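You operate a simulated robot arm through the tools that you are given. There is no shell and no other tool. Be economical: measure what you need, move in short steps, check, and stop when the job is done.

You run a simulated two-armed robot. Do the job below in one go: nothing can be reset, and whatever is moved stays where it is left.

JOB
The baler is full: bring the plate down to hold the bale for tying.
Fine: mode knob on tie, start, wait until it stops; then power off, key in its rest and loading door up.

Only the result counts: the job must be done as asked and must still hold three seconds after the hand-in. Knocking over, shifting, dropping, spilling or breaking anything else fails it.

ROBOT AND FRAMES
Two 7-joint arms with two-finger parallel grippers on one trunk, on a base that drives. Base frame: it is fixed to the floor where the robot stands at the start and does not move with it; the origin is under the middle of the robot, x ahead of it, y to its left, z up. Lengths are in m, angles in rad, forces in N, time in s.
The left shoulder is at the start at [0.06, 0.143, 0.926], the right one opposite. With the tool pointing down near the work surface each hand reaches from about 0.18 to 0.58 m from the robot's upright axis, wherever it stands, measured 20 degrees to its own side. Places, roughly: control panel [0.6, 0, 1.2]; key rest [0.6, 0.3, 0.9]; loading door [0.6, -0.8, 1.4]; mode knob [0.6, 0, 1]; power knob [0.8, 0.2, 1]; press plate [1.1, -0.8, 1.5]; start button [0.6, 0, 1.2]. Payload 1.57 kg a hand.
Tool frame (each hand has its own): the origin (TCP) lies between the finger pads and is the grasp point; the fingertips stand 0.03 m ahead of it; z points along the fingers, y is the line along which they close. The gripper opens to 0.11 m. The fingers are 0.024 m wide and 0.012 m thick; the gripper's body (0.048 by 0.112 m) begins 0.078 m behind the TCP.
Orientation is told as [roll, pitch, yaw] about the base's x, y, z axes, in that order, counted from this pose: with the fingers straight down and closing along the base's y, the tool's x points along the base's -x, its y along +y and its z along -z.

CONTROLS
- The arms move only by the tool servo_tool. It takes "left_series", "right_series" or both (then of equal length, played together; a hand with none holds still); each is a list of rows, each an object of numbers (a shift or turn left out is 0, a gripper value left out holds the last): "hand": the finger opening in m, from 0 to 0.11; "x", "y", "z": the shift along the tool's x, y, z in m; "rx", "ry", "rz": the turn, a rotation vector about the tool's x, y, z in rad. In form: [{"hand": .., "x": .., "y": .., "z": .., "rx": .., "ry": .., "rz": ..}, ...]. A call has 1 to 20 rows; each row is the pose to reach, as a shift and turn from the pose commanded when the call began, along the tool's axes at that moment. Rows are played at 5 a second. More than 0.05 m and 0.15 rad between two rows, or a gripper value outside its range, and nothing of the call is played. Where a pose cannot be reached the arm comes as near as it can. A force on the tool above 50 N (or 10 N above the force at the start of the call, whichever is more), or a blocked arm, ends the call early, and 0.2 s more pass. The fingers move at their own pace (about 0.045 m/s each) and stop on an object; they squeeze with about 37 N. The grip force told is the motor's: it shows also when the fingers shut on nothing. Time passes only in rows, and 0.2 s behind the last, so rows that repeat a pose let the fingers close. It gives the time, the measured TCP pose, the force on the tool (base axes), the opening and the grip force at its end, in the units of the frame above (readings bear some noise), with the torque about the TCP (base axes, N m) and any sound that the robot's microphone picked up.
- Cameras (640 x 400 px; columns grow to the right, rows downward): "scene" is now at [0.0455, 0.0209, 1.5391]; the picture's right is [0.26, -0.97, 0.00], its down [-0.72, -0.20, -0.66] and it looks along [0.64, 0.17, -0.75] (base axes); focal length 270 px, centre (320, 200). "left" rides on the left gripper at [0.07, -0.016, -0.141] in its tool frame; the picture's right is [0.23, 0.97, 0.00], its down [-0.85, 0.20, -0.48] and it looks along [-0.47, 0.11, 0.88] (tool axes); focal length 222 px, centre (320, 200). "right" rides on the right gripper at [0.07, 0.016, -0.141] in its tool frame; the picture's right is [-0.23, 0.97, 0.00], its down [-0.86, -0.20, -0.48] and it looks along [-0.47, -0.11, 0.88] (tool axes); focal length 222 px, centre (320, 200). There is no depth. A picture from a camera that has moved, and an enlarged one, comes with that camera's place and axes in the base frame and with its lens.
- snapshot(camera): a new picture of that camera. It takes no simulated time.
- slide_trunk(by): slides the trunk up (or, below 0, down) by that many m; the arms and the scene camera ride with it, the base frame stays. It gives what a move gives, with no picture.
- base_move(legs): drives the robot by 1 to 6 legs, each [ahead, left, turn to the left] in m, m and rad, along the robot's own axes; the way and the turn of a leg run together, so that a leg with both is an arc; at most 1.5 m and 3.142 rad a leg. The arms and the cameras ride along, it lands a little off, and it stops where it bumps. It gives what a move gives.
- head_to(pan, tilt): turns the head with the scene camera to pan (to the left, within 1.501 rad either way) and tilt (down, from -0.506 to 1.204), counted from straight ahead of the robot. It gives what a move gives.
- enlarge(camera, box): a new picture of the part [left, top, right, bottom] of that camera's present view, enlarged. It takes no simulated time.
- close_job(): hands the job in; it is judged then, once.

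Go step by step. Nothing tells you exact positions but the pictures and the camera data: compare them with the known pose of the tool, close in by small moves and look again before you grip or let go. The budget is 120 turns and 92 pictures, counting those below and the enlarged ones. Unless the task says otherwise, let go and move clear before handing in.

The tools are called after "Call:" by a JSON object that holds its "op" and its "data". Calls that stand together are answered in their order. servo_tool: Moves the arms, as the interface text tells. Its arguments: {"type":"object","properties":{"left_series":{"type":"array","items":{"type":"object","properties":{"hand":{"type":"number"},"x":{"type":"number"},"y":{"type":"number"},"z":{"type":"number"},"rx":{"type":"number"},"ry":{"type":"number"},"rz":{"type":"number"}}}},"right_series":{"type":"array","items":{"type":"object","properties":{"hand":{"type":"number"},"x":{"type":"number"},"y":{"type":"number"},"z":{"type":"number"},"rx":{"type":"number"},"ry":{"type":"number"},"rz":{"type":"number"}}}}},"required":[]} The other tools are called the same way: slide_trunk (by) slides the trunk up or down; base_move (legs) drives the base; head_to (pan, tilt) turns the head that bears the scene camera; snapshot (camera) takes a picture; enlarge (camera, box) takes an enlarged picture of a part of a camera's view; close_job () hands the job in.

At the start:

```text
clock: 0.0
left_position: [0.581, 0.2456, 0.9997]
left_ee_rot: [0.0, 0.002, 0.0]
left_wrist_force: [0.5, 0.5, 0.4]
left_ft_torque: [0.01, 0.01, -0.04]
left_gripper_width: 0.11
left_gripper_force: 0.0
right_position: [0.4333, -0.1577, 0.9999]
right_ee_rot: [0.0, -0.002, 0.0]
right_wrist_force: [-0.3, -0.2, 0.2]
right_ft_torque: [0.01, 0.03, -0.02]
right_gripper_width: 0.11
right_gripper_force: 0.0
trunk travel left (down, up): [-0.525, 0.065]
robot x, y, heading: [-0.0025, -0.0024, 0.002]
head pan, tilt: [0.264, 0.846]
```

scene: 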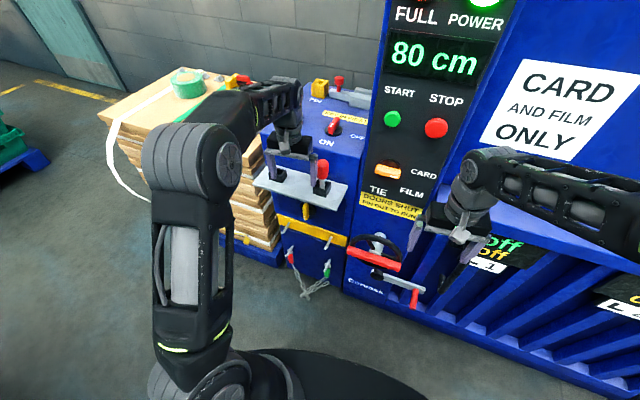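
right: 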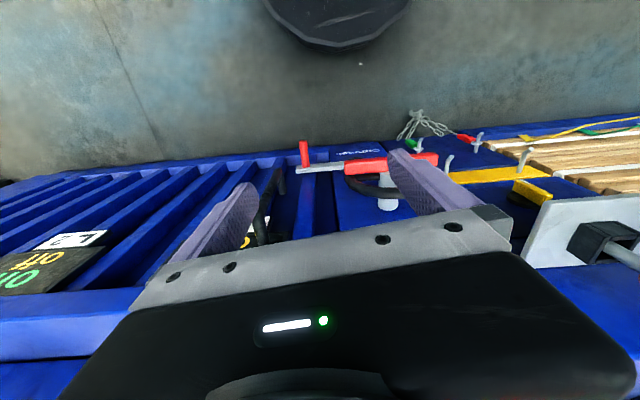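
left: 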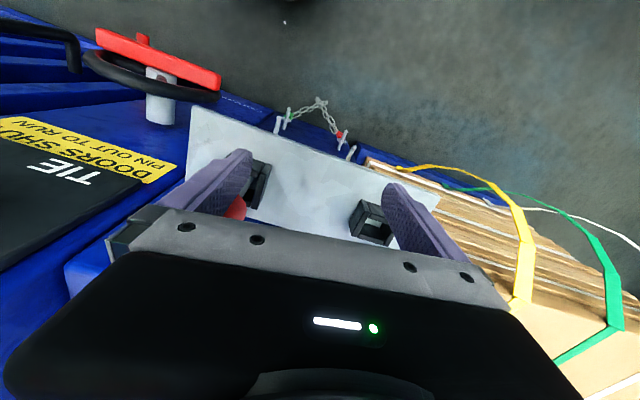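

I see the baler's panel ahead, a side box with a power knob, a key shelf, and door parts to the right. I will look closer before moving anything.

Call:
{"op": "enlarge", "data": {"camera": "scene", "box": [230, 60, 470, 210]}}

Call:
{"op": "enlarge", "data": {"camera": "scene", "box": [240, 160, 480, 310]}}

Call:
{"op": "head_to", "data": {"pan": -0.6, "tilt": 0.3}}

```text
2.67 times, centred on (350, 135) of scene
camera zoom: at [0.0455, 0.0209, 1.5391], right [0.26, -0.97, 0.0], down [-0.72, -0.2, -0.66], along [0.64, 0.17, -0.75], focal length 721 px, centre (240, 373)
```

zoom: 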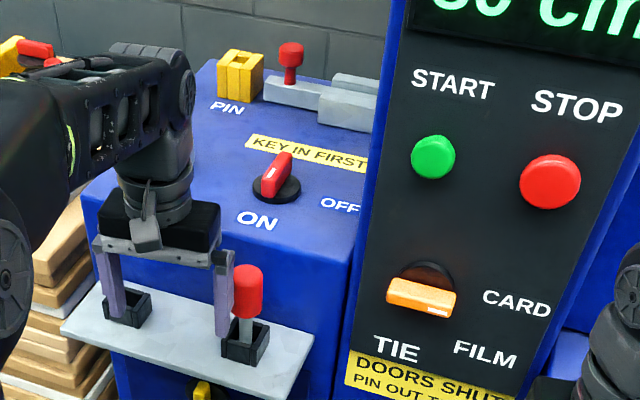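

```text
2.67 times, centred on (360, 235) of scene
camera zoom: at [0.0455, 0.0209, 1.5391], right [0.26, -0.97, 0.0], down [-0.72, -0.2, -0.66], along [0.64, 0.17, -0.75], focal length 721 px, centre (213, 107)
```

zoom: 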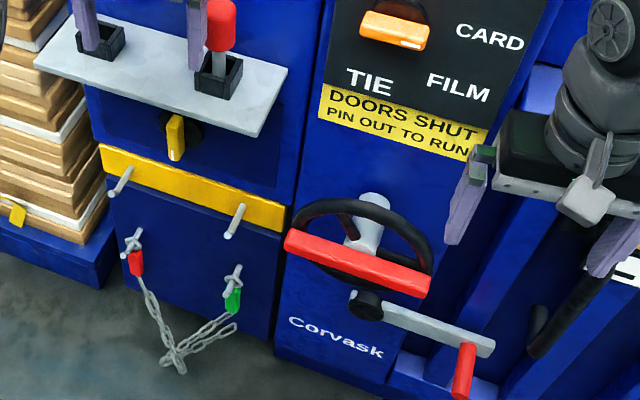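

```text
clock: 1.2
left_position: [0.581, 0.2449, 1.0002]
left_ee_rot: [0.0, 0.0, -0.001]
left_wrist_force: [-0.1, -0.2, 0.1]
left_ft_torque: [0.02, 0.02, -0.02]
left_gripper_width: 0.11
left_gripper_force: 0.1
right_position: [0.4337, -0.1581, 1.0007]
right_ee_rot: [-0.001, 0.001, 0.001]
right_wrist_force: [-0.2, 0.0, -0.9]
right_ft_torque: [0.01, -0.02, -0.01]
right_gripper_width: 0.1099
right_gripper_force: 0.0
trunk travel left (down, up): [-0.525, 0.065]
robot x, y, heading: [-0.0006, -0.0015, 0.003]
head pan, tilt: [-0.6, 0.3]
```

The left hand hovers over the shelf with two sockets. Now I look to the right at door and plate.

Call:
{"op": "snapshot", "data": {"camera": "scene"}}

Call:
{"op": "head_to", "data": {"pan": 0.1, "tilt": 0.3}}

Call:
{"op": "snapshot", "data": {"camera": "scene"}}

```text
86 pictures are left
camera scene: at [0.047, -0.0522, 1.5871], right [-0.56, -0.83, 0.0], down [-0.24, 0.17, -0.96], along [0.79, -0.54, -0.3], focal length 270 px, centre (320, 200)
```

scene: 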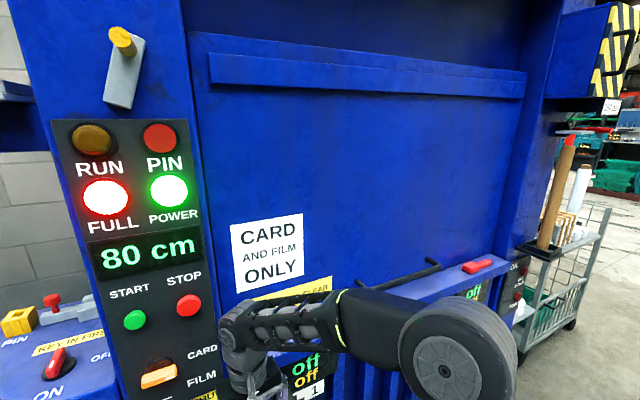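

```text
clock: 2.2
left_position: [0.5825, 0.2445, 0.9999]
left_ee_rot: [0.0, 0.0, -0.001]
left_wrist_force: [0.9, -1.5, 0.8]
left_ft_torque: [-0.02, 0.02, -0.02]
left_gripper_width: 0.1101
left_gripper_force: 0.0
right_position: [0.4324, -0.1579, 1.0002]
right_ee_rot: [-0.001, 0.0, -0.001]
right_wrist_force: [0.5, 0.3, -0.1]
right_ft_torque: [-0.01, 0.02, -0.01]
right_gripper_width: 0.11
right_gripper_force: 0.0
trunk travel left (down, up): [-0.525, 0.065]
robot x, y, heading: [-0.0012, -0.0026, -0.0]
head pan, tilt: [0.099, 0.3]
```

```text
85 pictures are left
camera scene: at [0.0628, 0.0097, 1.5872], right [0.1, -1.0, 0.0], down [-0.29, -0.03, -0.96], along [0.95, 0.09, -0.3], focal length 270 px, centre (320, 200)
```

scene: 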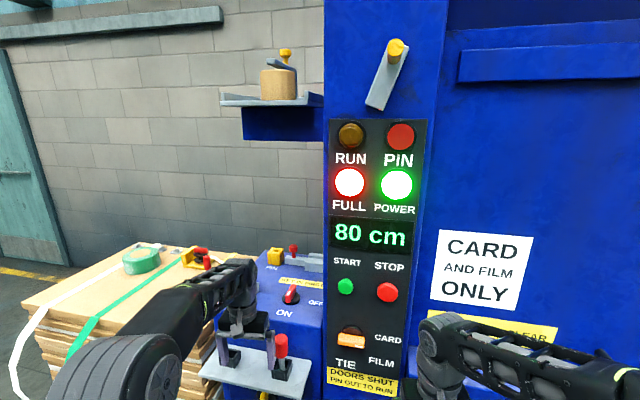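

The power and full lamps are lit, display 80 cm. I take closer looks at the panel, the latch, the lower wheel area and the door's right end.

Call:
{"op": "enlarge", "data": {"camera": "scene", "box": [310, 20, 470, 120]}}

Call:
{"op": "enlarge", "data": {"camera": "scene", "box": [320, 110, 440, 210]}}

Call:
{"op": "enlarge", "data": {"camera": "scene", "box": [200, 230, 440, 400]}}

Call:
{"op": "enlarge", "data": {"camera": "scene", "box": [200, 30, 340, 140]}}

Call:
{"op": "head_to", "data": {"pan": -0.9, "tilt": 0.55}}

Call:
{"op": "snapshot", "data": {"camera": "scene"}}

Call:
{"op": "head_to", "data": {"pan": -0.7, "tilt": -0.2}}

Call:
{"op": "snapshot", "data": {"camera": "scene"}}

```text
4.00 times, centred on (390, 70) of scene
camera zoom: at [0.0628, 0.0097, 1.5872], right [0.1, -1.0, 0.0], down [-0.29, -0.03, -0.96], along [0.95, 0.09, -0.3], focal length 1081 px, centre (40, 720)
```

zoom: 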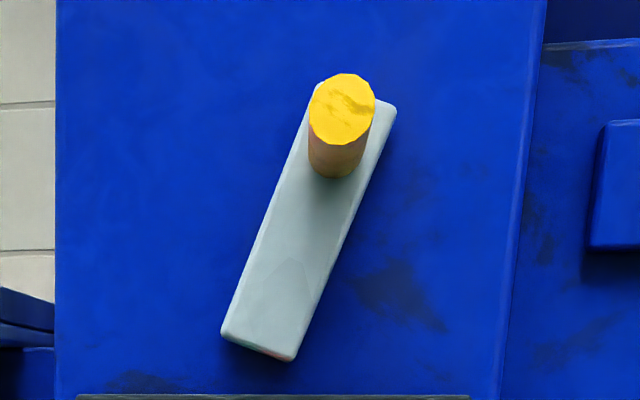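

```text
4.00 times, centred on (380, 160) of scene
camera zoom: at [0.0628, 0.0097, 1.5872], right [0.1, -1.0, 0.0], down [-0.29, -0.03, -0.96], along [0.95, 0.09, -0.3], focal length 1081 px, centre (80, 360)
```

zoom: 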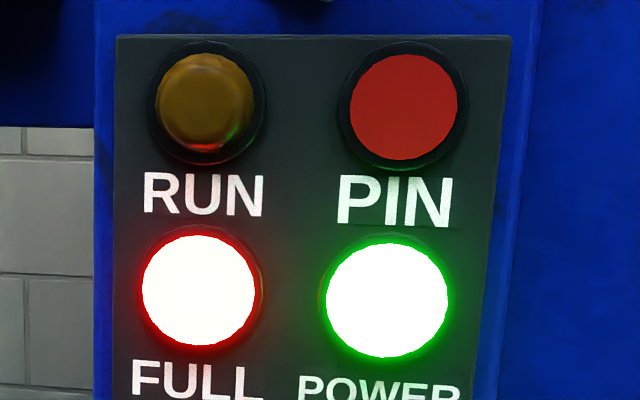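

```text
2.35 times, centred on (320, 315) of scene
camera zoom: at [0.0628, 0.0097, 1.5872], right [0.1, -1.0, 0.0], down [-0.29, -0.03, -0.96], along [0.95, 0.09, -0.3], focal length 636 px, centre (320, -71)
```

zoom: 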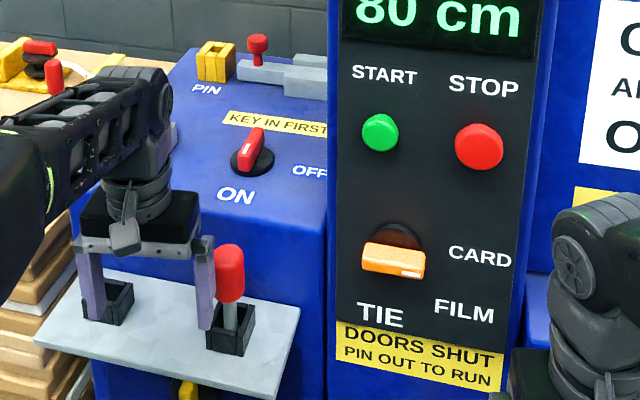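

```text
3.64 times, centred on (270, 85) of scene
camera zoom: at [0.0628, 0.0097, 1.5872], right [0.1, -1.0, 0.0], down [-0.29, -0.03, -0.96], along [0.95, 0.09, -0.3], focal length 983 px, centre (502, 618)
```

zoom: 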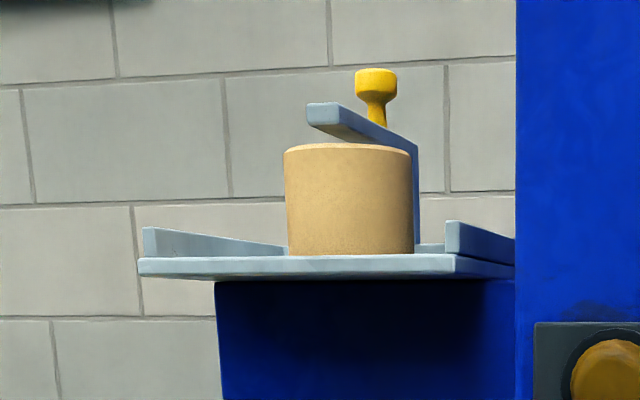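

```text
clock: 3.5
left_position: [0.5813, 0.2453, 0.9995]
left_ee_rot: [0.001, 0.0, 0.001]
left_wrist_force: [0.4, 0.6, 0.5]
left_ft_torque: [0.05, 0.04, -0.02]
left_gripper_width: 0.1098
left_gripper_force: 0.0
right_position: [0.4338, -0.1585, 1.0002]
right_ee_rot: [-0.001, -0.002, -0.001]
right_wrist_force: [0.3, -0.4, 0.2]
right_ft_torque: [0.02, 0.0, -0.01]
right_gripper_width: 0.11
right_gripper_force: 0.0
trunk travel left (down, up): [-0.525, 0.065]
robot x, y, heading: [-0.0025, -0.0029, -0.001]
head pan, tilt: [-0.901, 0.55]
```

```text
80 pictures are left
camera scene: at [0.0257, -0.0698, 1.5642], right [-0.78, -0.62, 0.0], down [-0.32, 0.41, -0.85], along [0.53, -0.67, -0.52], focal length 270 px, centre (320, 200)
```

scene: 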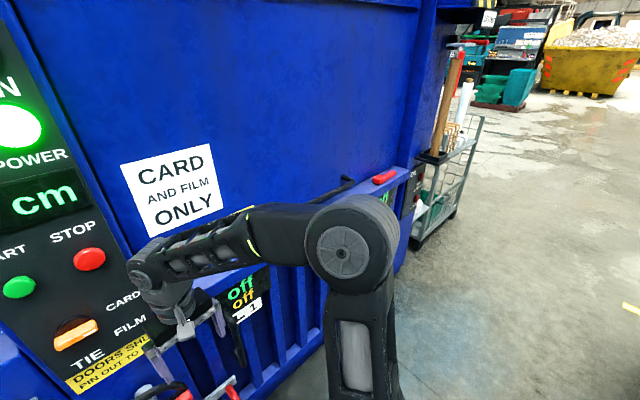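

```text
clock: 4.6
left_position: [0.5822, 0.2459, 0.9991]
left_ee_rot: [-0.001, 0.0, -0.001]
left_wrist_force: [0.7, 0.1, 0.5]
left_ft_torque: [0.04, -0.03, 0.0]
left_gripper_width: 0.11
left_gripper_force: 0.1
right_position: [0.4339, -0.1578, 1.0002]
right_ee_rot: [0.001, 0.0, -0.001]
right_wrist_force: [-0.4, -0.7, -0.2]
right_ft_torque: [-0.01, -0.01, -0.02]
right_gripper_width: 0.1098
right_gripper_force: 0.2
trunk travel left (down, up): [-0.525, 0.065]
robot x, y, heading: [0.0, 0.0037, -0.004]
head pan, tilt: [-0.7, -0.201]
```

```text
79 pictures are left
camera scene: at [0.0336, -0.0531, 1.6323], right [-0.64, -0.76, 0.0], down [0.15, -0.13, -0.98], along [0.75, -0.63, 0.2], focal length 270 px, centre (320, 200)
```

scene: 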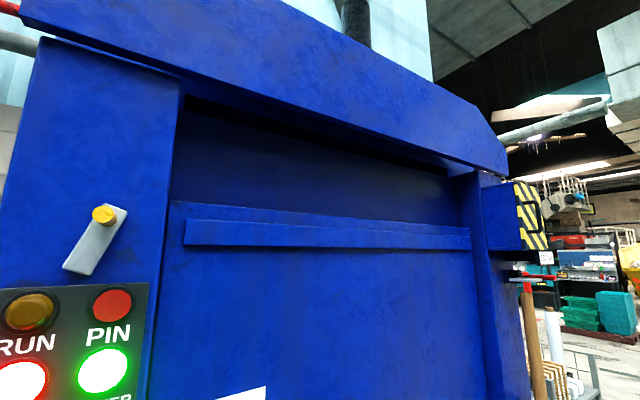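

The right arm hides the door's lower part and the left fingers hang round a red-handled item on the shelf. I raise the left hand and then back off to see everything.

Call:
{"op": "servo_tool", "data": {"left_series": [{"z": -0.04}, {"z": -0.08}, {"z": -0.12}, {"z": -0.15}], "right_series": [{"z": -0.02}, {"z": -0.04}, {"z": -0.06}, {"z": -0.08}]}}

Call:
{"op": "base_move", "data": {"legs": [[-0.6, 0, 0]]}}

Call:
{"op": "head_to", "data": {"pan": -0.4, "tilt": 0.3}}

Call:
{"op": "snapshot", "data": {"camera": "scene"}}

Call:
{"op": "snapshot", "data": {"camera": "left"}}

```text
clock: 5.6
left_position: [0.5827, 0.2466, 1.0603]
left_ee_rot: [-0.001, -0.001, 0.002]
left_wrist_force: [0.6, 0.4, -0.1]
left_ft_torque: [-0.01, 0.04, 0.06]
left_gripper_width: 0.1099
left_gripper_force: 0.0
left hand out of reach, approached as far as the arm can: row 2, 3, 4
right_position: [0.4335, -0.1584, 1.0805]
right_ee_rot: [0.0, 0.0, -0.001]
right_wrist_force: [0.6, 0.7, -0.3]
right_ft_torque: [0.0, -0.03, 0.0]
right_gripper_width: 0.1098
right_gripper_force: 0.0
trunk travel left (down, up): [-0.525, 0.065]
robot x, y, heading: [-0.0009, -0.0002, 0.001]
head pan, tilt: [-0.7, -0.201]
```

```text
clock: 8.2
left_position: [0.221, 0.2237, 1.0575]
left_ee_rot: [0.002, 0.003, -0.038]
left_wrist_force: [0.0, -0.3, 0.0]
left_ft_torque: [-0.03, -0.04, -0.03]
left_gripper_width: 0.1101
left_gripper_force: 0.1
right_position: [0.0584, -0.1768, 1.0794]
right_ee_rot: [-0.003, 0.002, -0.04]
right_wrist_force: [-0.7, 0.4, 0.5]
right_ft_torque: [0.0, -0.02, -0.01]
right_gripper_width: 0.1102
right_gripper_force: 0.1
trunk travel left (down, up): [-0.525, 0.065]
robot x, y, heading: [-0.3678, -0.0004, -0.036]
head pan, tilt: [-0.7, -0.201]
stopped in leg 1: the robot was blocked; the commanded pose is now the measured one
```

```text
clock: 9.2
left_position: [0.2221, 0.2229, 1.0572]
left_ee_rot: [0.001, 0.006, -0.039]
left_wrist_force: [0.4, 0.2, -0.2]
left_ft_torque: [-0.01, -0.01, -0.01]
left_gripper_width: 0.1101
left_gripper_force: 0.0
right_position: [0.0595, -0.1762, 1.078]
right_ee_rot: [-0.001, 0.004, -0.038]
right_wrist_force: [0.1, -0.7, 0.0]
right_ft_torque: [0.02, -0.02, 0.02]
right_gripper_width: 0.1101
right_gripper_force: 0.1
trunk travel left (down, up): [-0.525, 0.065]
robot x, y, heading: [-0.3676, -0.001, -0.038]
head pan, tilt: [-0.4, 0.3]
```

```text
78 pictures are left
camera scene: at [-0.3126, -0.0385, 1.5873], right [-0.42, -0.91, 0.0], down [-0.27, 0.13, -0.96], along [0.87, -0.41, -0.29], focal length 270 px, centre (320, 200)
```

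scene: 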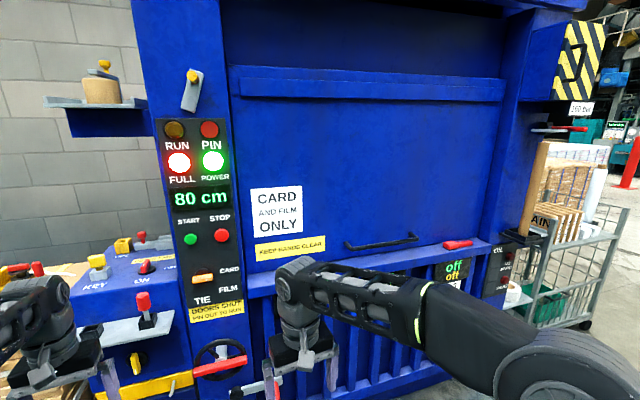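

```text
77 pictures are left
camera left: at [0.1543, 0.2084, 1.1989], right [-0.19, 0.98, 0.0], down [0.86, 0.17, 0.47], along [0.47, 0.09, -0.88], focal length 222 px, centre (320, 200)
```

left: 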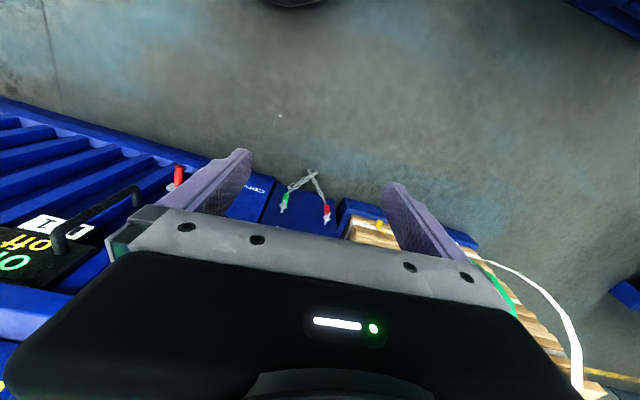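

Something behind stopped the base, so I go no further back. There's a KEY label on the box top; I zoom there, at the door bottom and at the ledge.

Call:
{"op": "enlarge", "data": {"camera": "scene", "box": [0, 220, 200, 360]}}

Call:
{"op": "enlarge", "data": {"camera": "scene", "box": [320, 210, 540, 350]}}

Call:
{"op": "head_to", "data": {"pan": 0.25, "tilt": 0.45}}

Call:
{"op": "snapshot", "data": {"camera": "scene"}}

```text
2.86 times, centred on (100, 290) of scene
camera zoom: at [-0.3126, -0.0385, 1.5873], right [-0.42, -0.91, 0.0], down [-0.27, 0.13, -0.96], along [0.87, -0.41, -0.29], focal length 772 px, centre (949, -57)
```

zoom: 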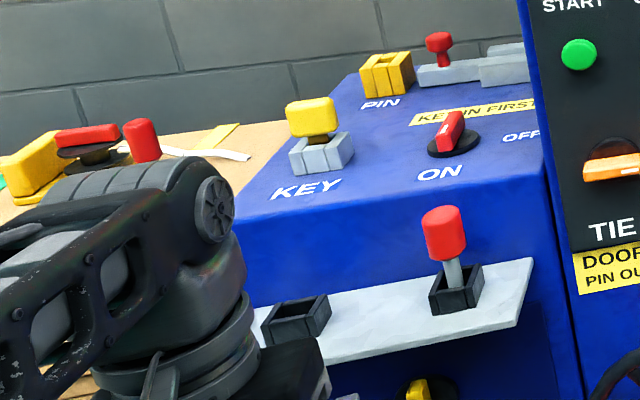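

```text
2.86 times, centred on (430, 280) of scene
camera zoom: at [-0.3126, -0.0385, 1.5873], right [-0.42, -0.91, 0.0], down [-0.27, 0.13, -0.96], along [0.87, -0.41, -0.29], focal length 772 px, centre (6, -29)
```

zoom: 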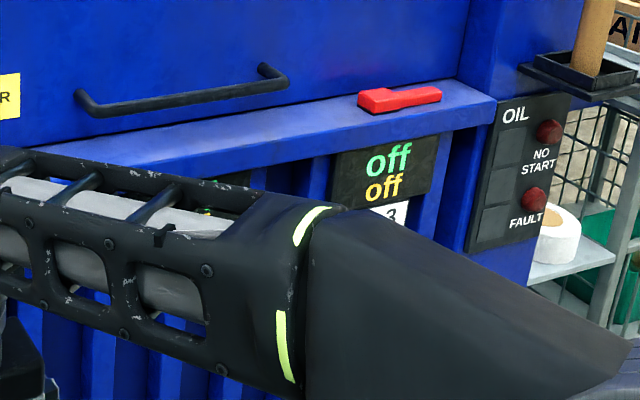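

```text
clock: 10.2
left_position: [0.2242, 0.2239, 1.0576]
left_ee_rot: [0.002, 0.006, -0.039]
left_wrist_force: [0.0, -0.4, -0.7]
left_ft_torque: [0.03, -0.02, 0.0]
left_gripper_width: 0.1102
left_gripper_force: 0.1
right_position: [0.0596, -0.1754, 1.0781]
right_ee_rot: [-0.001, 0.004, -0.04]
right_wrist_force: [0.3, -0.2, -0.6]
right_ft_torque: [0.01, -0.02, 0.01]
right_gripper_width: 0.1097
right_gripper_force: 0.0
trunk travel left (down, up): [-0.525, 0.065]
robot x, y, heading: [-0.3672, -0.0006, -0.037]
head pan, tilt: [0.25, 0.45]
```

```text
74 pictures are left
camera scene: at [-0.3074, 0.0203, 1.5733], right [0.21, -0.98, 0.0], down [-0.43, -0.09, -0.9], along [0.88, 0.19, -0.44], focal length 270 px, centre (320, 200)
```

scene: 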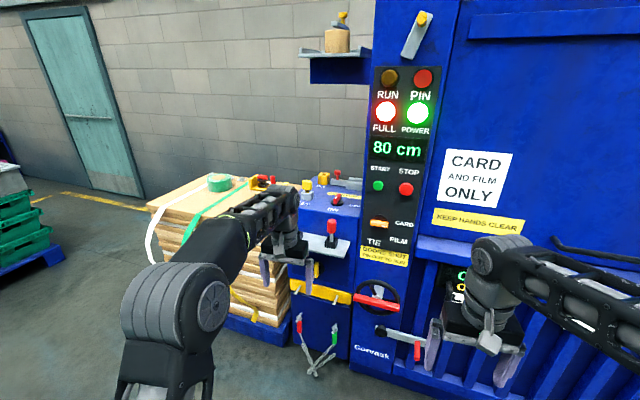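

START triangulates to about [0.63, 0.00, 1.19]; the mode knob (now on CARD, pointing right) sits about 0.16 below, so TIE is a quarter turn clockwise. The key is in the KEY socket on the box top, and the empty left socket on the shelf is its rest. I turn the right hand to point forward.

Call:
{"op": "servo_tool", "data": {"right_series": [{"hand": 0.06, "ry": -0.14, "x": -0.01}, {"ry": -0.28, "x": -0.02}, {"ry": -0.42, "x": -0.03}, {"ry": -0.56, "x": -0.04}, {"ry": -0.7, "x": -0.05}, {"ry": -0.84, "x": -0.06}, {"ry": -0.98, "x": -0.07}, {"ry": -1.12, "x": -0.08}, {"ry": -1.26, "x": -0.09}, {"ry": -1.4, "x": -0.1}, {"ry": -1.54, "x": -0.11}, {"ry": -1.57, "x": -0.12}]}}

Call:
{"op": "snapshot", "data": {"camera": "right"}}

```text
clock: 12.8
left_position: [0.2228, 0.2221, 1.0587]
left_ee_rot: [0.002, 0.003, -0.038]
left_wrist_force: [0.8, -0.9, 0.0]
left_ft_torque: [0.02, -0.02, 0.02]
left_gripper_width: 0.1102
left_gripper_force: 0.0
right_position: [0.1781, -0.1671, 1.0845]
right_ee_rot: [0.024, -1.521, -0.07]
right_wrist_force: [0.3, -1.0, 0.1]
right_ft_torque: [-0.02, 0.02, 0.04]
right_gripper_width: 0.0599
right_gripper_force: 0.1
right hand out of reach, approached as far as the arm can: row 9, 10, 11, 12
trunk travel left (down, up): [-0.525, 0.065]
robot x, y, heading: [-0.3683, 0.002, -0.039]
head pan, tilt: [0.25, 0.45]
```

```text
73 pictures are left
camera right: at [0.0335, -0.1445, 1.0211], right [0.06, 0.97, 0.23], down [-0.45, -0.18, 0.88], along [0.89, -0.15, 0.42], focal length 222 px, centre (320, 200)
```

right: 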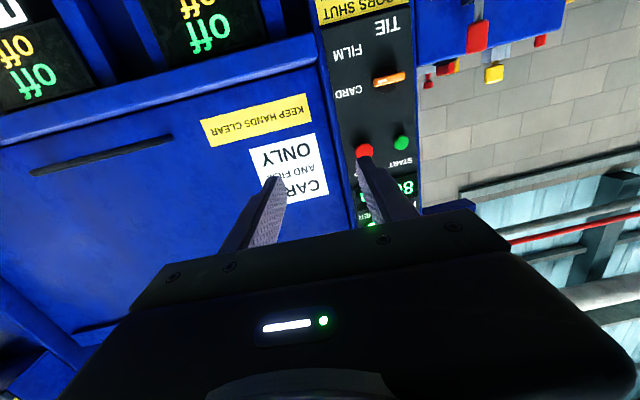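

The hand points forward now. I roll it for the horizontal knob bar and tuck the left arm back before driving in.

Call:
{"op": "servo_tool", "data": {"right_series": [{"rz": -0.14}, {"rz": -0.28}, {"rz": -0.42}, {"rz": -0.56}, {"rz": -0.7}, {"rz": -0.84}, {"rz": -0.98}, {"rz": -1.12}, {"rz": -1.26}, {"rz": -1.4}, {"rz": -1.54}, {"rz": -1.57}], "left_series": [{"x": 0.04}, {"x": 0.08}, {"x": 0.12}, {"x": 0.16}, {"x": 0.2}, {"x": 0.2}, {"x": 0.2}, {"x": 0.2}, {"x": 0.2}, {"x": 0.2}, {"x": 0.2}, {"x": 0.2}]}}

Call:
{"op": "base_move", "data": {"legs": [[0.0, 0.0, 0.038], [0.25, 0.15, 0]]}}

Call:
{"op": "head_to", "data": {"pan": -0.2, "tilt": 0.6}}

Call:
{"op": "snapshot", "data": {"camera": "scene"}}

Call:
{"op": "snapshot", "data": {"camera": "right"}}

```text
clock: 15.4
left_position: [0.0221, 0.2314, 1.0575]
left_ee_rot: [0.003, 0.006, -0.038]
left_wrist_force: [-0.1, 0.7, 0.3]
left_ft_torque: [0.02, 0.0, 0.01]
left_gripper_width: 0.1099
left_gripper_force: 0.0
right_position: [0.1768, -0.1604, 1.0885]
right_ee_rot: [-1.563, 0.001, 1.524]
right_wrist_force: [-0.5, 0.4, 0.4]
right_ft_torque: [-0.02, 0.01, 0.01]
right_gripper_width: 0.0597
right_gripper_force: 0.1
right hand out of reach, approached as far as the arm can: row 1, 2, 3, 4, 5, 6, 7, 8, 9, 10, 11, 12
trunk travel left (down, up): [-0.525, 0.065]
robot x, y, heading: [-0.3641, 0.0006, -0.042]
head pan, tilt: [0.25, 0.45]
```

```text
clock: 17.8
left_position: [0.2627, 0.398, 1.0565]
left_ee_rot: [0.0, 0.007, 0.001]
left_wrist_force: [0.8, -0.4, -0.2]
left_ft_torque: [-0.03, 0.03, -0.04]
left_gripper_width: 0.11
left_gripper_force: 0.0
right_position: [0.4331, 0.0103, 1.0883]
right_ee_rot: [-1.564, 0.002, 1.562]
right_wrist_force: [0.4, 1.6, -0.2]
right_ft_torque: [0.02, -0.03, -0.04]
right_gripper_width: 0.0602
right_gripper_force: 0.0
trunk travel left (down, up): [-0.525, 0.065]
robot x, y, heading: [-0.118, 0.151, -0.002]
head pan, tilt: [0.25, 0.45]
```

```text
clock: 18.7
left_position: [0.2618, 0.3971, 1.0572]
left_ee_rot: [0.002, 0.007, 0.002]
left_wrist_force: [0.5, 0.2, -0.7]
left_ft_torque: [-0.03, -0.02, -0.02]
left_gripper_width: 0.1096
left_gripper_force: 0.1
right_position: [0.4317, 0.0094, 1.0892]
right_ee_rot: [-1.563, -0.001, 1.562]
right_wrist_force: [-0.5, -0.8, 0.2]
right_ft_torque: [0.02, 0.0, 0.0]
right_gripper_width: 0.06
right_gripper_force: 0.0
trunk travel left (down, up): [-0.525, 0.065]
robot x, y, heading: [-0.1166, 0.1524, -0.0]
head pan, tilt: [-0.201, 0.6]
```

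```text
72 pictures are left
camera scene: at [-0.0611, 0.1323, 1.5597], right [-0.2, -0.98, 0.0], down [-0.55, 0.11, -0.83], along [0.81, -0.16, -0.56], focal length 270 px, centre (320, 200)
```

scene: 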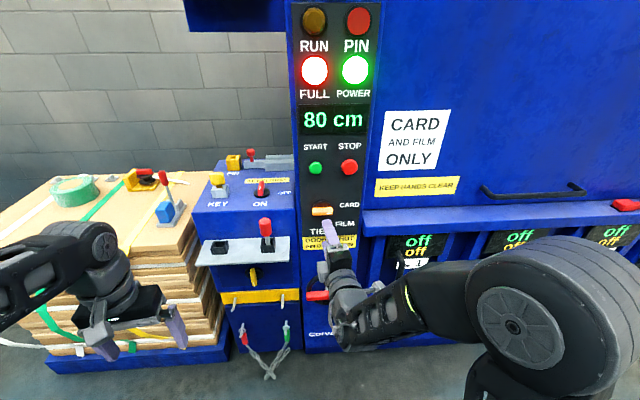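

```text
71 pictures are left
camera right: at [0.2901, -0.0588, 1.0736], right [0.0, 0.23, -0.97], down [-0.47, 0.86, 0.2], along [0.88, 0.46, 0.1], focal length 222 px, centre (320, 200)
```

right: 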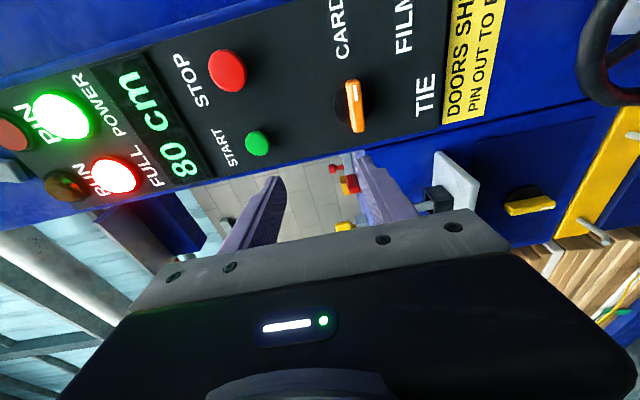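

Both views agree: knob bar at about [0.649, -0.013, 1.028], START at about [0.65, 0.004, 1.19]. I drive in 0.1 and line the right hand up with the knob.

Call:
{"op": "base_move", "data": {"legs": [[0.1, 0, 0]]}}

Call:
{"op": "servo_tool", "data": {"right_series": [{"x": 0.01, "y": 0.03}, {"x": 0.022, "y": 0.06}, {"x": 0.022, "y": 0.06}]}}

Call:
{"op": "snapshot", "data": {"camera": "right"}}

Call:
{"op": "snapshot", "data": {"camera": "scene"}}

```text
clock: 19.8
left_position: [0.3643, 0.3975, 1.0578]
left_ee_rot: [0.0, 0.006, 0.001]
left_wrist_force: [-0.1, 0.5, 0.0]
left_ft_torque: [-0.01, 0.02, 0.02]
left_gripper_width: 0.1099
left_gripper_force: 0.0
right_position: [0.5346, 0.0117, 1.0883]
right_ee_rot: [-1.564, 0.0, 1.564]
right_wrist_force: [1.5, 0.3, -0.8]
right_ft_torque: [0.0, -0.06, 0.0]
right_gripper_width: 0.06
right_gripper_force: 0.1
trunk travel left (down, up): [-0.525, 0.065]
robot x, y, heading: [-0.0186, 0.1487, 0.0]
head pan, tilt: [-0.201, 0.6]
```

```text
clock: 20.6
left_position: [0.3633, 0.3958, 1.0584]
left_ee_rot: [0.004, 0.005, -0.002]
left_wrist_force: [0.3, -0.2, -0.7]
left_ft_torque: [0.04, 0.01, 0.01]
left_gripper_width: 0.11
left_gripper_force: 0.1
right_position: [0.5346, 0.004, 1.0666]
right_ee_rot: [-1.567, 0.0, 1.55]
right_wrist_force: [0.6, 0.2, -0.7]
right_ft_torque: [-0.02, 0.01, 0.05]
right_gripper_width: 0.0599
right_gripper_force: 0.2
right hand out of reach, approached as far as the arm can: row 1, 2, 3
trunk travel left (down, up): [-0.525, 0.065]
robot x, y, heading: [-0.0163, 0.1469, 0.002]
head pan, tilt: [-0.201, 0.6]
```

```text
70 pictures are left
camera right: at [0.391, -0.0634, 1.0501], right [0.0, 0.23, -0.97], down [-0.46, 0.86, 0.2], along [0.89, 0.45, 0.11], focal length 222 px, centre (320, 200)
```

right: 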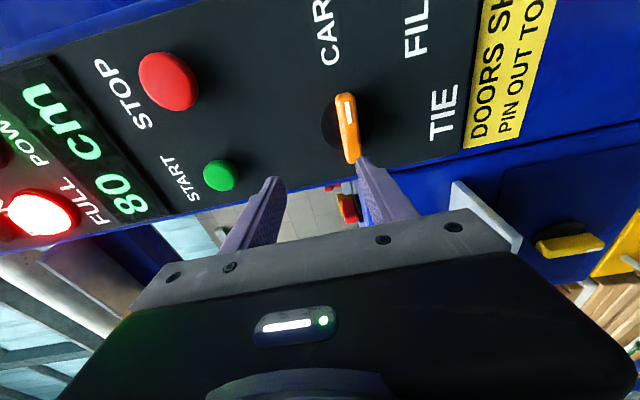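

```text
69 pictures are left
camera scene: at [0.0399, 0.1301, 1.5597], right [-0.2, -0.98, 0.0], down [-0.55, 0.11, -0.82], along [0.81, -0.16, -0.57], focal length 270 px, centre (320, 200)
```

scene: 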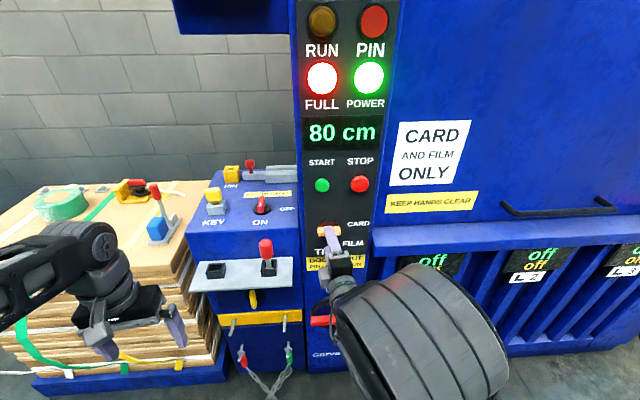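

The arm is at a wrist limit here, so I use trunk and base for the fine alignment: down 0.036, right 0.018.

Call:
{"op": "slide_trunk", "data": {"by": -0.036}}

Call:
{"op": "base_move", "data": {"legs": [[0.03, -0.018, 0]]}}

Call:
{"op": "snapshot", "data": {"camera": "right"}}

```text
clock: 21.4
left_position: [0.3636, 0.3957, 1.0223]
left_ee_rot: [0.002, 0.006, 0.003]
left_wrist_force: [1.0, 0.2, 1.1]
left_ft_torque: [0.0, -0.03, 0.02]
left_gripper_width: 0.1097
left_gripper_force: 0.0
right_position: [0.5347, 0.0058, 1.0291]
right_ee_rot: [-1.565, -0.001, 1.55]
right_wrist_force: [-0.4, 0.7, -0.6]
right_ft_torque: [0.0, 0.0, -0.01]
right_gripper_width: 0.06
right_gripper_force: 0.0
trunk travel left (down, up): [-0.489, 0.101]
robot x, y, heading: [-0.0172, 0.1451, 0.001]
head pan, tilt: [-0.201, 0.6]
```

```text
clock: 22.3
left_position: [0.3939, 0.3778, 1.0215]
left_ee_rot: [0.0, 0.005, 0.002]
left_wrist_force: [0.7, 0.1, 0.5]
left_ft_torque: [0.01, 0.05, 0.01]
left_gripper_width: 0.1099
left_gripper_force: 0.0
right_position: [0.5656, -0.0131, 1.0294]
right_ee_rot: [-1.562, -0.001, 1.549]
right_wrist_force: [0.3, -0.8, -0.2]
right_ft_torque: [0.0, -0.07, 0.02]
right_gripper_width: 0.0599
right_gripper_force: 0.0
trunk travel left (down, up): [-0.489, 0.101]
robot x, y, heading: [0.0189, 0.1303, -0.004]
head pan, tilt: [-0.201, 0.6]
```

```text
68 pictures are left
camera right: at [0.4222, -0.0803, 1.0136], right [0.0, 0.23, -0.97], down [-0.46, 0.86, 0.2], along [0.89, 0.45, 0.1], focal length 222 px, centre (320, 200)
```

right: 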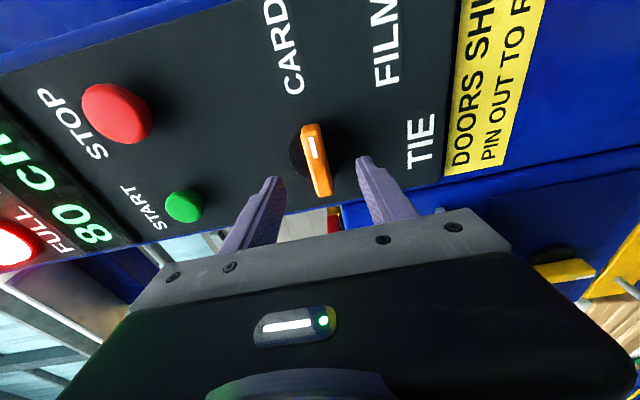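

The bar is centred between the fingers. I drive forward 0.055 and look.

Call:
{"op": "base_move", "data": {"legs": [[0.055, 0, 0.004]]}}

Call:
{"op": "snapshot", "data": {"camera": "right"}}

```text
clock: 23.2
left_position: [0.4478, 0.3804, 1.0212]
left_ee_rot: [0.002, 0.005, 0.005]
left_wrist_force: [-0.1, -0.5, 0.3]
left_ft_torque: [0.01, 0.01, -0.01]
left_gripper_width: 0.1102
left_gripper_force: 0.1
right_position: [0.6201, -0.0092, 1.0296]
right_ee_rot: [-1.566, 0.002, 1.554]
right_wrist_force: [-0.2, 1.0, -0.3]
right_ft_torque: [0.01, 0.03, 0.01]
right_gripper_width: 0.0603
right_gripper_force: 0.1
trunk travel left (down, up): [-0.489, 0.101]
robot x, y, heading: [0.0692, 0.1292, 0.01]
head pan, tilt: [-0.201, 0.6]
```

```text
67 pictures are left
camera right: at [0.4776, -0.0777, 1.0143], right [0.0, 0.23, -0.97], down [-0.46, 0.86, 0.2], along [0.89, 0.45, 0.1], focal length 222 px, centre (320, 200)
```

right: 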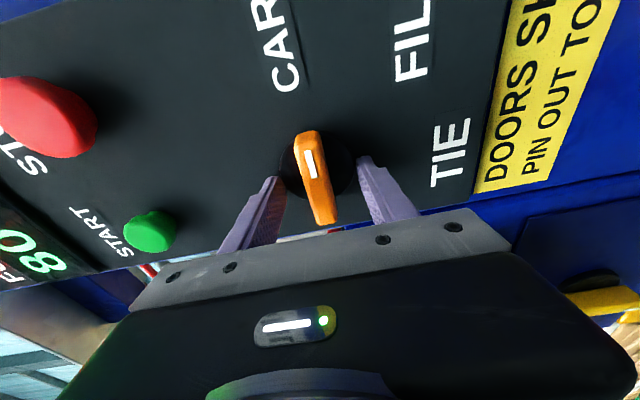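

The bar is between the fingers, though only the tips may overlap it. I nudge a bit deeper, then close.

Call:
{"op": "base_move", "data": {"legs": [[0.015, -0.005, -0.006]]}}

Call:
{"op": "servo_tool", "data": {"right_series": [{"hand": 0.0}, {"hand": 0.0}, {"hand": 0.0}, {"hand": 0.0}]}}

Call:
{"op": "snapshot", "data": {"camera": "right"}}

```text
clock: 24.1
left_position: [0.4539, 0.376, 1.0237]
left_ee_rot: [-0.002, 0.001, 0.0]
left_wrist_force: [0.1, 0.4, 0.0]
left_ft_torque: [0.01, -0.01, 0.0]
left_gripper_width: 0.11
left_gripper_force: 0.0
right_position: [0.6212, -0.0115, 1.0281]
right_ee_rot: [-1.562, 0.003, 1.562]
right_wrist_force: [-20.7, 0.6, 5.5]
right_ft_torque: [-0.09, -0.88, -0.23]
right_gripper_width: 0.0644
right_gripper_force: 2.4
trunk travel left (down, up): [-0.489, 0.101]
robot x, y, heading: [0.075, 0.1276, 0.002]
head pan, tilt: [-0.201, 0.6]
stopped in leg 1: the force on the tool passed its limit (the readings are from after the stop); the commanded pose is now the measured one
```

```text
clock: 25.1
left_position: [0.4516, 0.3762, 1.0236]
left_ee_rot: [0.0, -0.001, 0.002]
left_wrist_force: [0.2, 0.1, 0.6]
left_ft_torque: [0.03, 0.01, 0.01]
left_gripper_width: 0.1102
left_gripper_force: 0.0
right_position: [0.621, -0.01, 1.0304]
right_ee_rot: [-1.565, 0.003, 1.562]
right_wrist_force: [-26.8, 1.1, 16.4]
right_ft_torque: [-0.16, -0.71, -0.24]
right_gripper_width: 0.0595
right_gripper_force: 45.2
trunk travel left (down, up): [-0.489, 0.101]
robot x, y, heading: [0.0772, 0.1275, -0.002]
head pan, tilt: [-0.201, 0.6]
```

```text
66 pictures are left
camera right: at [0.4782, -0.0795, 1.0146], right [0.0, 0.22, -0.97], down [-0.47, 0.86, 0.2], along [0.88, 0.46, 0.1], focal length 222 px, centre (320, 200)
```

right: 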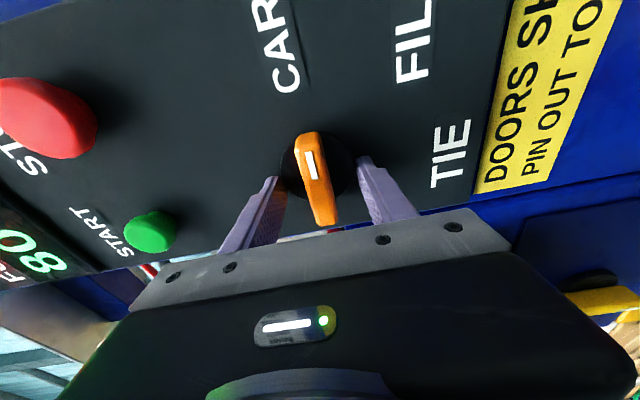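

The fingers closed on the round base disc of the knob rather than the bar. I open, back off a centimetre and close again.

Call:
{"op": "servo_tool", "data": {"right_series": [{"hand": 0.075}, {"hand": 0.075}]}}

Call:
{"op": "base_move", "data": {"legs": [[-0.016, 0, 0]]}}

Call:
{"op": "servo_tool", "data": {"right_series": [{"hand": 0.0}, {"hand": 0.0}, {"hand": 0.0}, {"hand": 0.0}]}}

Call:
{"op": "snapshot", "data": {"camera": "right"}}

```text
clock: 25.7
left_position: [0.4537, 0.3769, 1.0207]
left_ee_rot: [0.0, 0.003, 0.002]
left_wrist_force: [0.4, -0.6, 0.7]
left_ft_torque: [0.0, 0.0, -0.03]
left_gripper_width: 0.1102
left_gripper_force: 0.1
right_position: [0.6204, -0.0103, 1.0268]
right_ee_rot: [-1.559, 0.005, 1.563]
right_wrist_force: [-34.5, 4.8, -7.9]
right_ft_torque: [-0.25, -1.01, -0.25]
right_gripper_width: 0.0668
right_gripper_force: 0.0
trunk travel left (down, up): [-0.489, 0.101]
robot x, y, heading: [0.0755, 0.1267, -0.004]
head pan, tilt: [-0.201, 0.6]
```

```text
clock: 26.4
left_position: [0.4384, 0.3765, 1.022]
left_ee_rot: [0.0, 0.003, 0.001]
left_wrist_force: [0.6, 0.2, -0.2]
left_ft_torque: [-0.02, 0.01, -0.02]
left_gripper_width: 0.1102
left_gripper_force: 0.0
right_position: [0.6078, -0.0104, 1.0285]
right_ee_rot: [-1.563, 0.004, 1.562]
right_wrist_force: [-0.7, 0.3, 1.0]
right_ft_torque: [-0.01, 0.05, 0.0]
right_gripper_width: 0.0752
right_gripper_force: 0.0
trunk travel left (down, up): [-0.489, 0.101]
robot x, y, heading: [0.059, 0.1269, 0.001]
head pan, tilt: [-0.201, 0.6]
```

```text
clock: 27.4
left_position: [0.4407, 0.3754, 1.0222]
left_ee_rot: [-0.002, 0.002, 0.002]
left_wrist_force: [-0.5, 0.1, -0.9]
left_ft_torque: [-0.01, 0.02, -0.01]
left_gripper_width: 0.1098
left_gripper_force: 0.0
right_position: [0.608, -0.01, 1.0306]
right_ee_rot: [-1.567, 0.003, 1.56]
right_wrist_force: [3.8, -1.7, 13.0]
right_ft_torque: [0.02, -0.67, 0.11]
right_gripper_width: 0.0179
right_gripper_force: 18.7
trunk travel left (down, up): [-0.489, 0.101]
robot x, y, heading: [0.06, 0.1279, 0.002]
head pan, tilt: [-0.201, 0.6]
```

```text
65 pictures are left
camera right: at [0.4666, -0.08, 1.0142], right [0.0, 0.23, -0.97], down [-0.47, 0.86, 0.2], along [0.88, 0.46, 0.11], focal length 222 px, centre (320, 200)
```

right: 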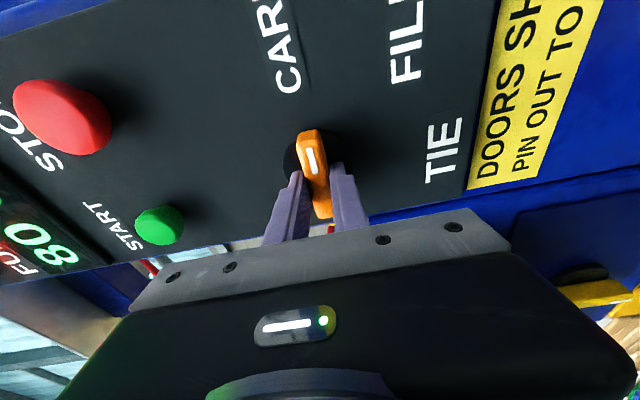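

Gripped (opening 0.018). Now turn clockwise toward TIE.

Call:
{"op": "servo_tool", "data": {"right_series": [{"rz": 0.13}, {"rz": 0.26}, {"rz": 0.39}, {"rz": 0.52}, {"rz": 0.65}, {"rz": 0.78}]}}

Call:
{"op": "snapshot", "data": {"camera": "right"}}

```text
clock: 28.8
left_position: [0.4382, 0.3742, 1.0238]
left_ee_rot: [0.001, 0.002, 0.002]
left_wrist_force: [0.5, -0.5, -0.3]
left_ft_torque: [-0.02, 0.03, 0.0]
left_gripper_width: 0.1099
left_gripper_force: 0.1
right_position: [0.6078, -0.0118, 1.0333]
right_ee_rot: [-1.58, -0.782, 1.563]
right_wrist_force: [-6.3, -14.7, 36.7]
right_ft_torque: [-0.31, -1.74, -0.34]
right_gripper_width: 0.0196
right_gripper_force: 33.4
trunk travel left (down, up): [-0.489, 0.101]
robot x, y, heading: [0.0576, 0.1312, 0.001]
head pan, tilt: [-0.201, 0.6]
```

```text
64 pictures are left
camera right: at [0.4672, -0.049, 0.9713], right [0.02, 0.85, -0.53], down [-0.48, 0.47, 0.74], along [0.88, 0.24, 0.41], focal length 222 px, centre (320, 200)
```

right: 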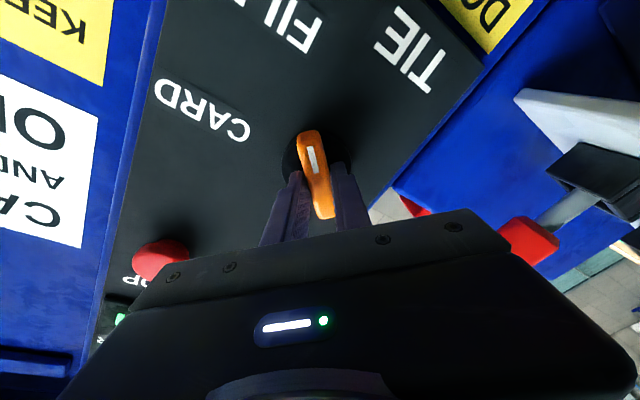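

The knob reached FILM with some side force; I ease the hand by 5 mm and carry on to TIE.

Call:
{"op": "servo_tool", "data": {"right_series": [{"y": -0.003}, {"y": -0.005, "rz": 0.13}, {"y": -0.006, "rz": 0.26}, {"y": -0.006, "rz": 0.39}, {"y": -0.006, "rz": 0.52}, {"y": -0.006, "rz": 0.65}, {"y": -0.006, "rz": 0.79}]}}

Call:
{"op": "snapshot", "data": {"camera": "right"}}

```text
clock: 30.4
left_position: [0.4377, 0.3733, 1.0235]
left_ee_rot: [0.002, 0.001, 0.001]
left_wrist_force: [-0.1, 0.0, 0.0]
left_ft_torque: [0.01, 0.02, 0.0]
left_gripper_width: 0.11
left_gripper_force: 0.0
right_position: [0.6099, -0.0149, 1.0338]
right_ee_rot: [0.226, -1.567, -0.249]
right_wrist_force: [-10.7, -16.7, 21.2]
right_ft_torque: [-0.13, -0.62, -1.26]
right_gripper_width: 0.0204
right_gripper_force: 33.5
right hand out of reach, approached as far as the arm can: row 1, 2, 3, 4, 5, 6, 7
trunk travel left (down, up): [-0.489, 0.101]
robot x, y, heading: [0.0631, 0.1247, 0.001]
head pan, tilt: [-0.201, 0.6]
```

```text
63 pictures are left
camera right: at [0.4679, 0.0034, 0.9648], right [0.02, 0.97, 0.23], down [-0.48, -0.19, 0.86], along [0.88, -0.13, 0.46], focal length 222 px, centre (320, 200)
```

right: 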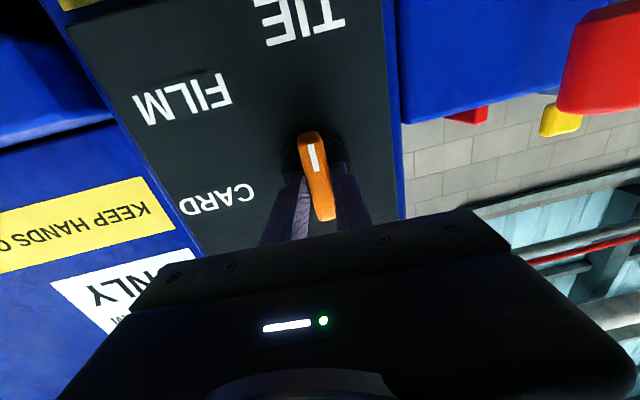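

The knob points to TIE. I release, back off, and raise the trunk and hand for START.

Call:
{"op": "servo_tool", "data": {"right_series": [{"hand": 0.06}, {"hand": 0.06}, {"hand": 0.06}]}}

Call:
{"op": "base_move", "data": {"legs": [[-0.07, 0, 0]]}}

Call:
{"op": "slide_trunk", "data": {"by": 0.101}}

Call:
{"op": "servo_tool", "data": {"right_series": [{"hand": 0.0, "x": -0.02}, {"x": -0.04}, {"x": -0.055}, {"x": -0.055}]}}

Call:
{"op": "snapshot", "data": {"camera": "right"}}

Call:
{"op": "snapshot", "data": {"camera": "scene"}}

```text
clock: 31.2
left_position: [0.4388, 0.3775, 1.0232]
left_ee_rot: [0.0, 0.004, 0.002]
left_wrist_force: [0.0, 1.0, 0.0]
left_ft_torque: [0.0, -0.01, -0.03]
left_gripper_width: 0.1101
left_gripper_force: 0.0
right_position: [0.6093, -0.0082, 1.0308]
right_ee_rot: [-0.45, -1.557, 0.439]
right_wrist_force: [-12.4, 15.1, -7.7]
right_ft_torque: [0.14, 0.1, -0.01]
right_gripper_width: 0.0474
right_gripper_force: 0.1
trunk travel left (down, up): [-0.489, 0.101]
robot x, y, heading: [0.0614, 0.1268, 0.003]
head pan, tilt: [-0.201, 0.6]
```

```text
clock: 32.2
left_position: [0.3684, 0.3755, 1.0228]
left_ee_rot: [0.0, 0.004, 0.001]
left_wrist_force: [0.1, 0.4, 0.1]
left_ft_torque: [-0.01, 0.01, 0.0]
left_gripper_width: 0.1098
left_gripper_force: 0.0
right_position: [0.54, -0.013, 1.0322]
right_ee_rot: [-0.39, -1.559, 0.369]
right_wrist_force: [-0.1, 0.8, 0.0]
right_ft_torque: [0.0, -0.01, 0.03]
right_gripper_width: 0.0602
right_gripper_force: 0.0
trunk travel left (down, up): [-0.489, 0.101]
robot x, y, heading: [-0.0102, 0.1301, 0.005]
head pan, tilt: [-0.201, 0.6]
```

```text
clock: 33.6
left_position: [0.3712, 0.3757, 1.1232]
left_ee_rot: [0.0, 0.004, -0.001]
left_wrist_force: [0.0, 0.3, -0.3]
left_ft_torque: [-0.01, -0.01, 0.01]
left_gripper_width: 0.1099
left_gripper_force: 0.1
right_position: [0.5414, -0.0128, 1.1316]
right_ee_rot: [-0.353, -1.559, 0.333]
right_wrist_force: [-0.5, 0.9, 0.0]
right_ft_torque: [-0.02, 0.0, -0.04]
right_gripper_width: 0.0601
right_gripper_force: 0.2
trunk travel left (down, up): [-0.59, 0.0]
robot x, y, heading: [-0.0108, 0.1292, 0.001]
head pan, tilt: [-0.201, 0.6]
```

```text
clock: 34.6
left_position: [0.3706, 0.3766, 1.1226]
left_ee_rot: [-0.001, 0.002, 0.002]
left_wrist_force: [-0.5, 0.2, -0.5]
left_ft_torque: [0.01, 0.01, 0.02]
left_gripper_width: 0.1101
left_gripper_force: 0.2
right_position: [0.5423, -0.0142, 1.1878]
right_ee_rot: [-0.413, -1.558, 0.394]
right_wrist_force: [0.5, -0.3, 0.3]
right_ft_torque: [0.02, 0.01, -0.01]
right_gripper_width: 0.0
right_gripper_force: 16.0
trunk travel left (down, up): [-0.59, 0.0]
robot x, y, heading: [-0.0087, 0.1288, 0.0]
head pan, tilt: [-0.201, 0.6]
```

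```text
62 pictures are left
camera right: at [0.4001, 0.0049, 1.1197], right [0.02, 0.97, 0.22], down [-0.47, -0.19, 0.86], along [0.88, -0.12, 0.46], focal length 222 px, centre (320, 200)
```

right: 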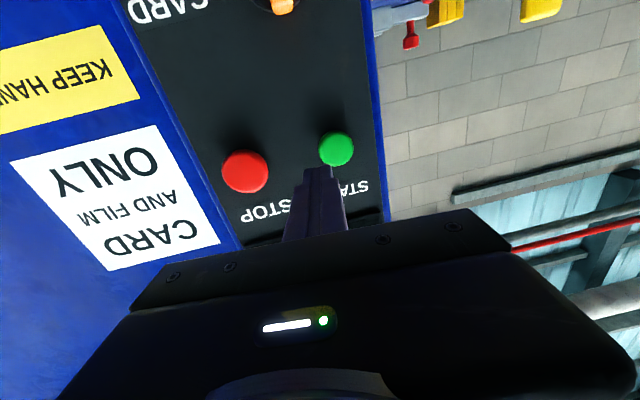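

```text
61 pictures are left
camera scene: at [0.0473, 0.1119, 1.6247], right [-0.2, -0.98, 0.0], down [-0.55, 0.11, -0.82], along [0.81, -0.16, -0.57], focal length 270 px, centre (320, 200)
```

scene: 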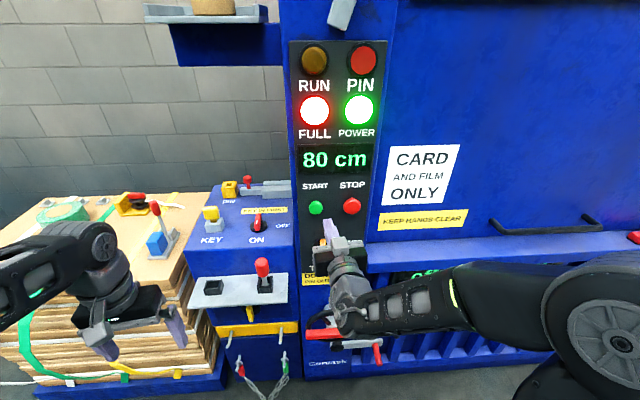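

START is at [0.65, 0.003, 1.19]. I shift left 1.7 cm and move in to press.

Call:
{"op": "servo_tool", "data": {"right_series": [{"y": 0.009, "x": -0.001}, {"y": 0.017, "x": -0.002}, {"y": 0.017, "x": -0.002}]}}

Call:
{"op": "base_move", "data": {"legs": [[0.055, 0, 0]]}}

Call:
{"op": "snapshot", "data": {"camera": "right"}}

```text
clock: 35.4
left_position: [0.3706, 0.3753, 1.1234]
left_ee_rot: [0.0, 0.004, 0.001]
left_wrist_force: [-0.1, 0.4, 0.1]
left_ft_torque: [0.03, 0.01, 0.04]
left_gripper_width: 0.11
left_gripper_force: 0.1
right_position: [0.5416, 0.004, 1.1897]
right_ee_rot: [-0.363, -1.56, 0.344]
right_wrist_force: [0.0, 1.1, 0.1]
right_ft_torque: [-0.03, 0.02, 0.0]
right_gripper_width: 0.0002
right_gripper_force: 21.5
trunk travel left (down, up): [-0.59, 0.0]
robot x, y, heading: [-0.0132, 0.1282, -0.006]
head pan, tilt: [-0.201, 0.6]
```

```text
clock: 36.3
left_position: [0.4267, 0.3765, 1.1234]
left_ee_rot: [-0.001, 0.004, 0.002]
left_wrist_force: [0.4, 0.9, 0.4]
left_ft_torque: [0.0, 0.04, -0.01]
left_gripper_width: 0.1098
left_gripper_force: 0.0
right_position: [0.5988, 0.0041, 1.1903]
right_ee_rot: [-0.316, -1.56, 0.296]
right_wrist_force: [1.6, 0.5, -0.5]
right_ft_torque: [0.0, -0.01, 0.01]
right_gripper_width: 0.0
right_gripper_force: 21.5
trunk travel left (down, up): [-0.59, 0.0]
robot x, y, heading: [0.0465, 0.1282, 0.003]
head pan, tilt: [-0.201, 0.6]
```

```text
60 pictures are left
camera right: at [0.456, 0.0224, 1.1212], right [0.02, 0.97, 0.22], down [-0.47, -0.19, 0.86], along [0.88, -0.12, 0.46], focal length 222 px, centre (320, 200)
```

right: 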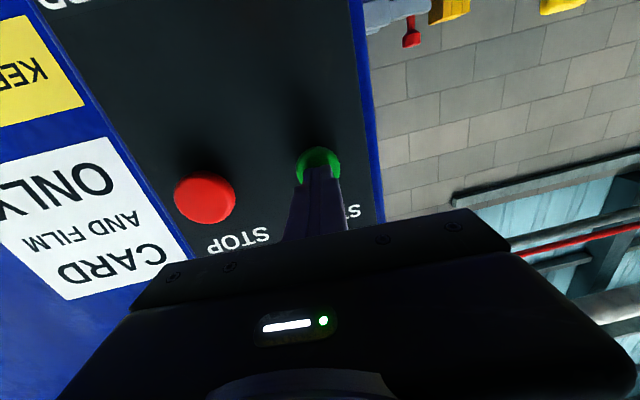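

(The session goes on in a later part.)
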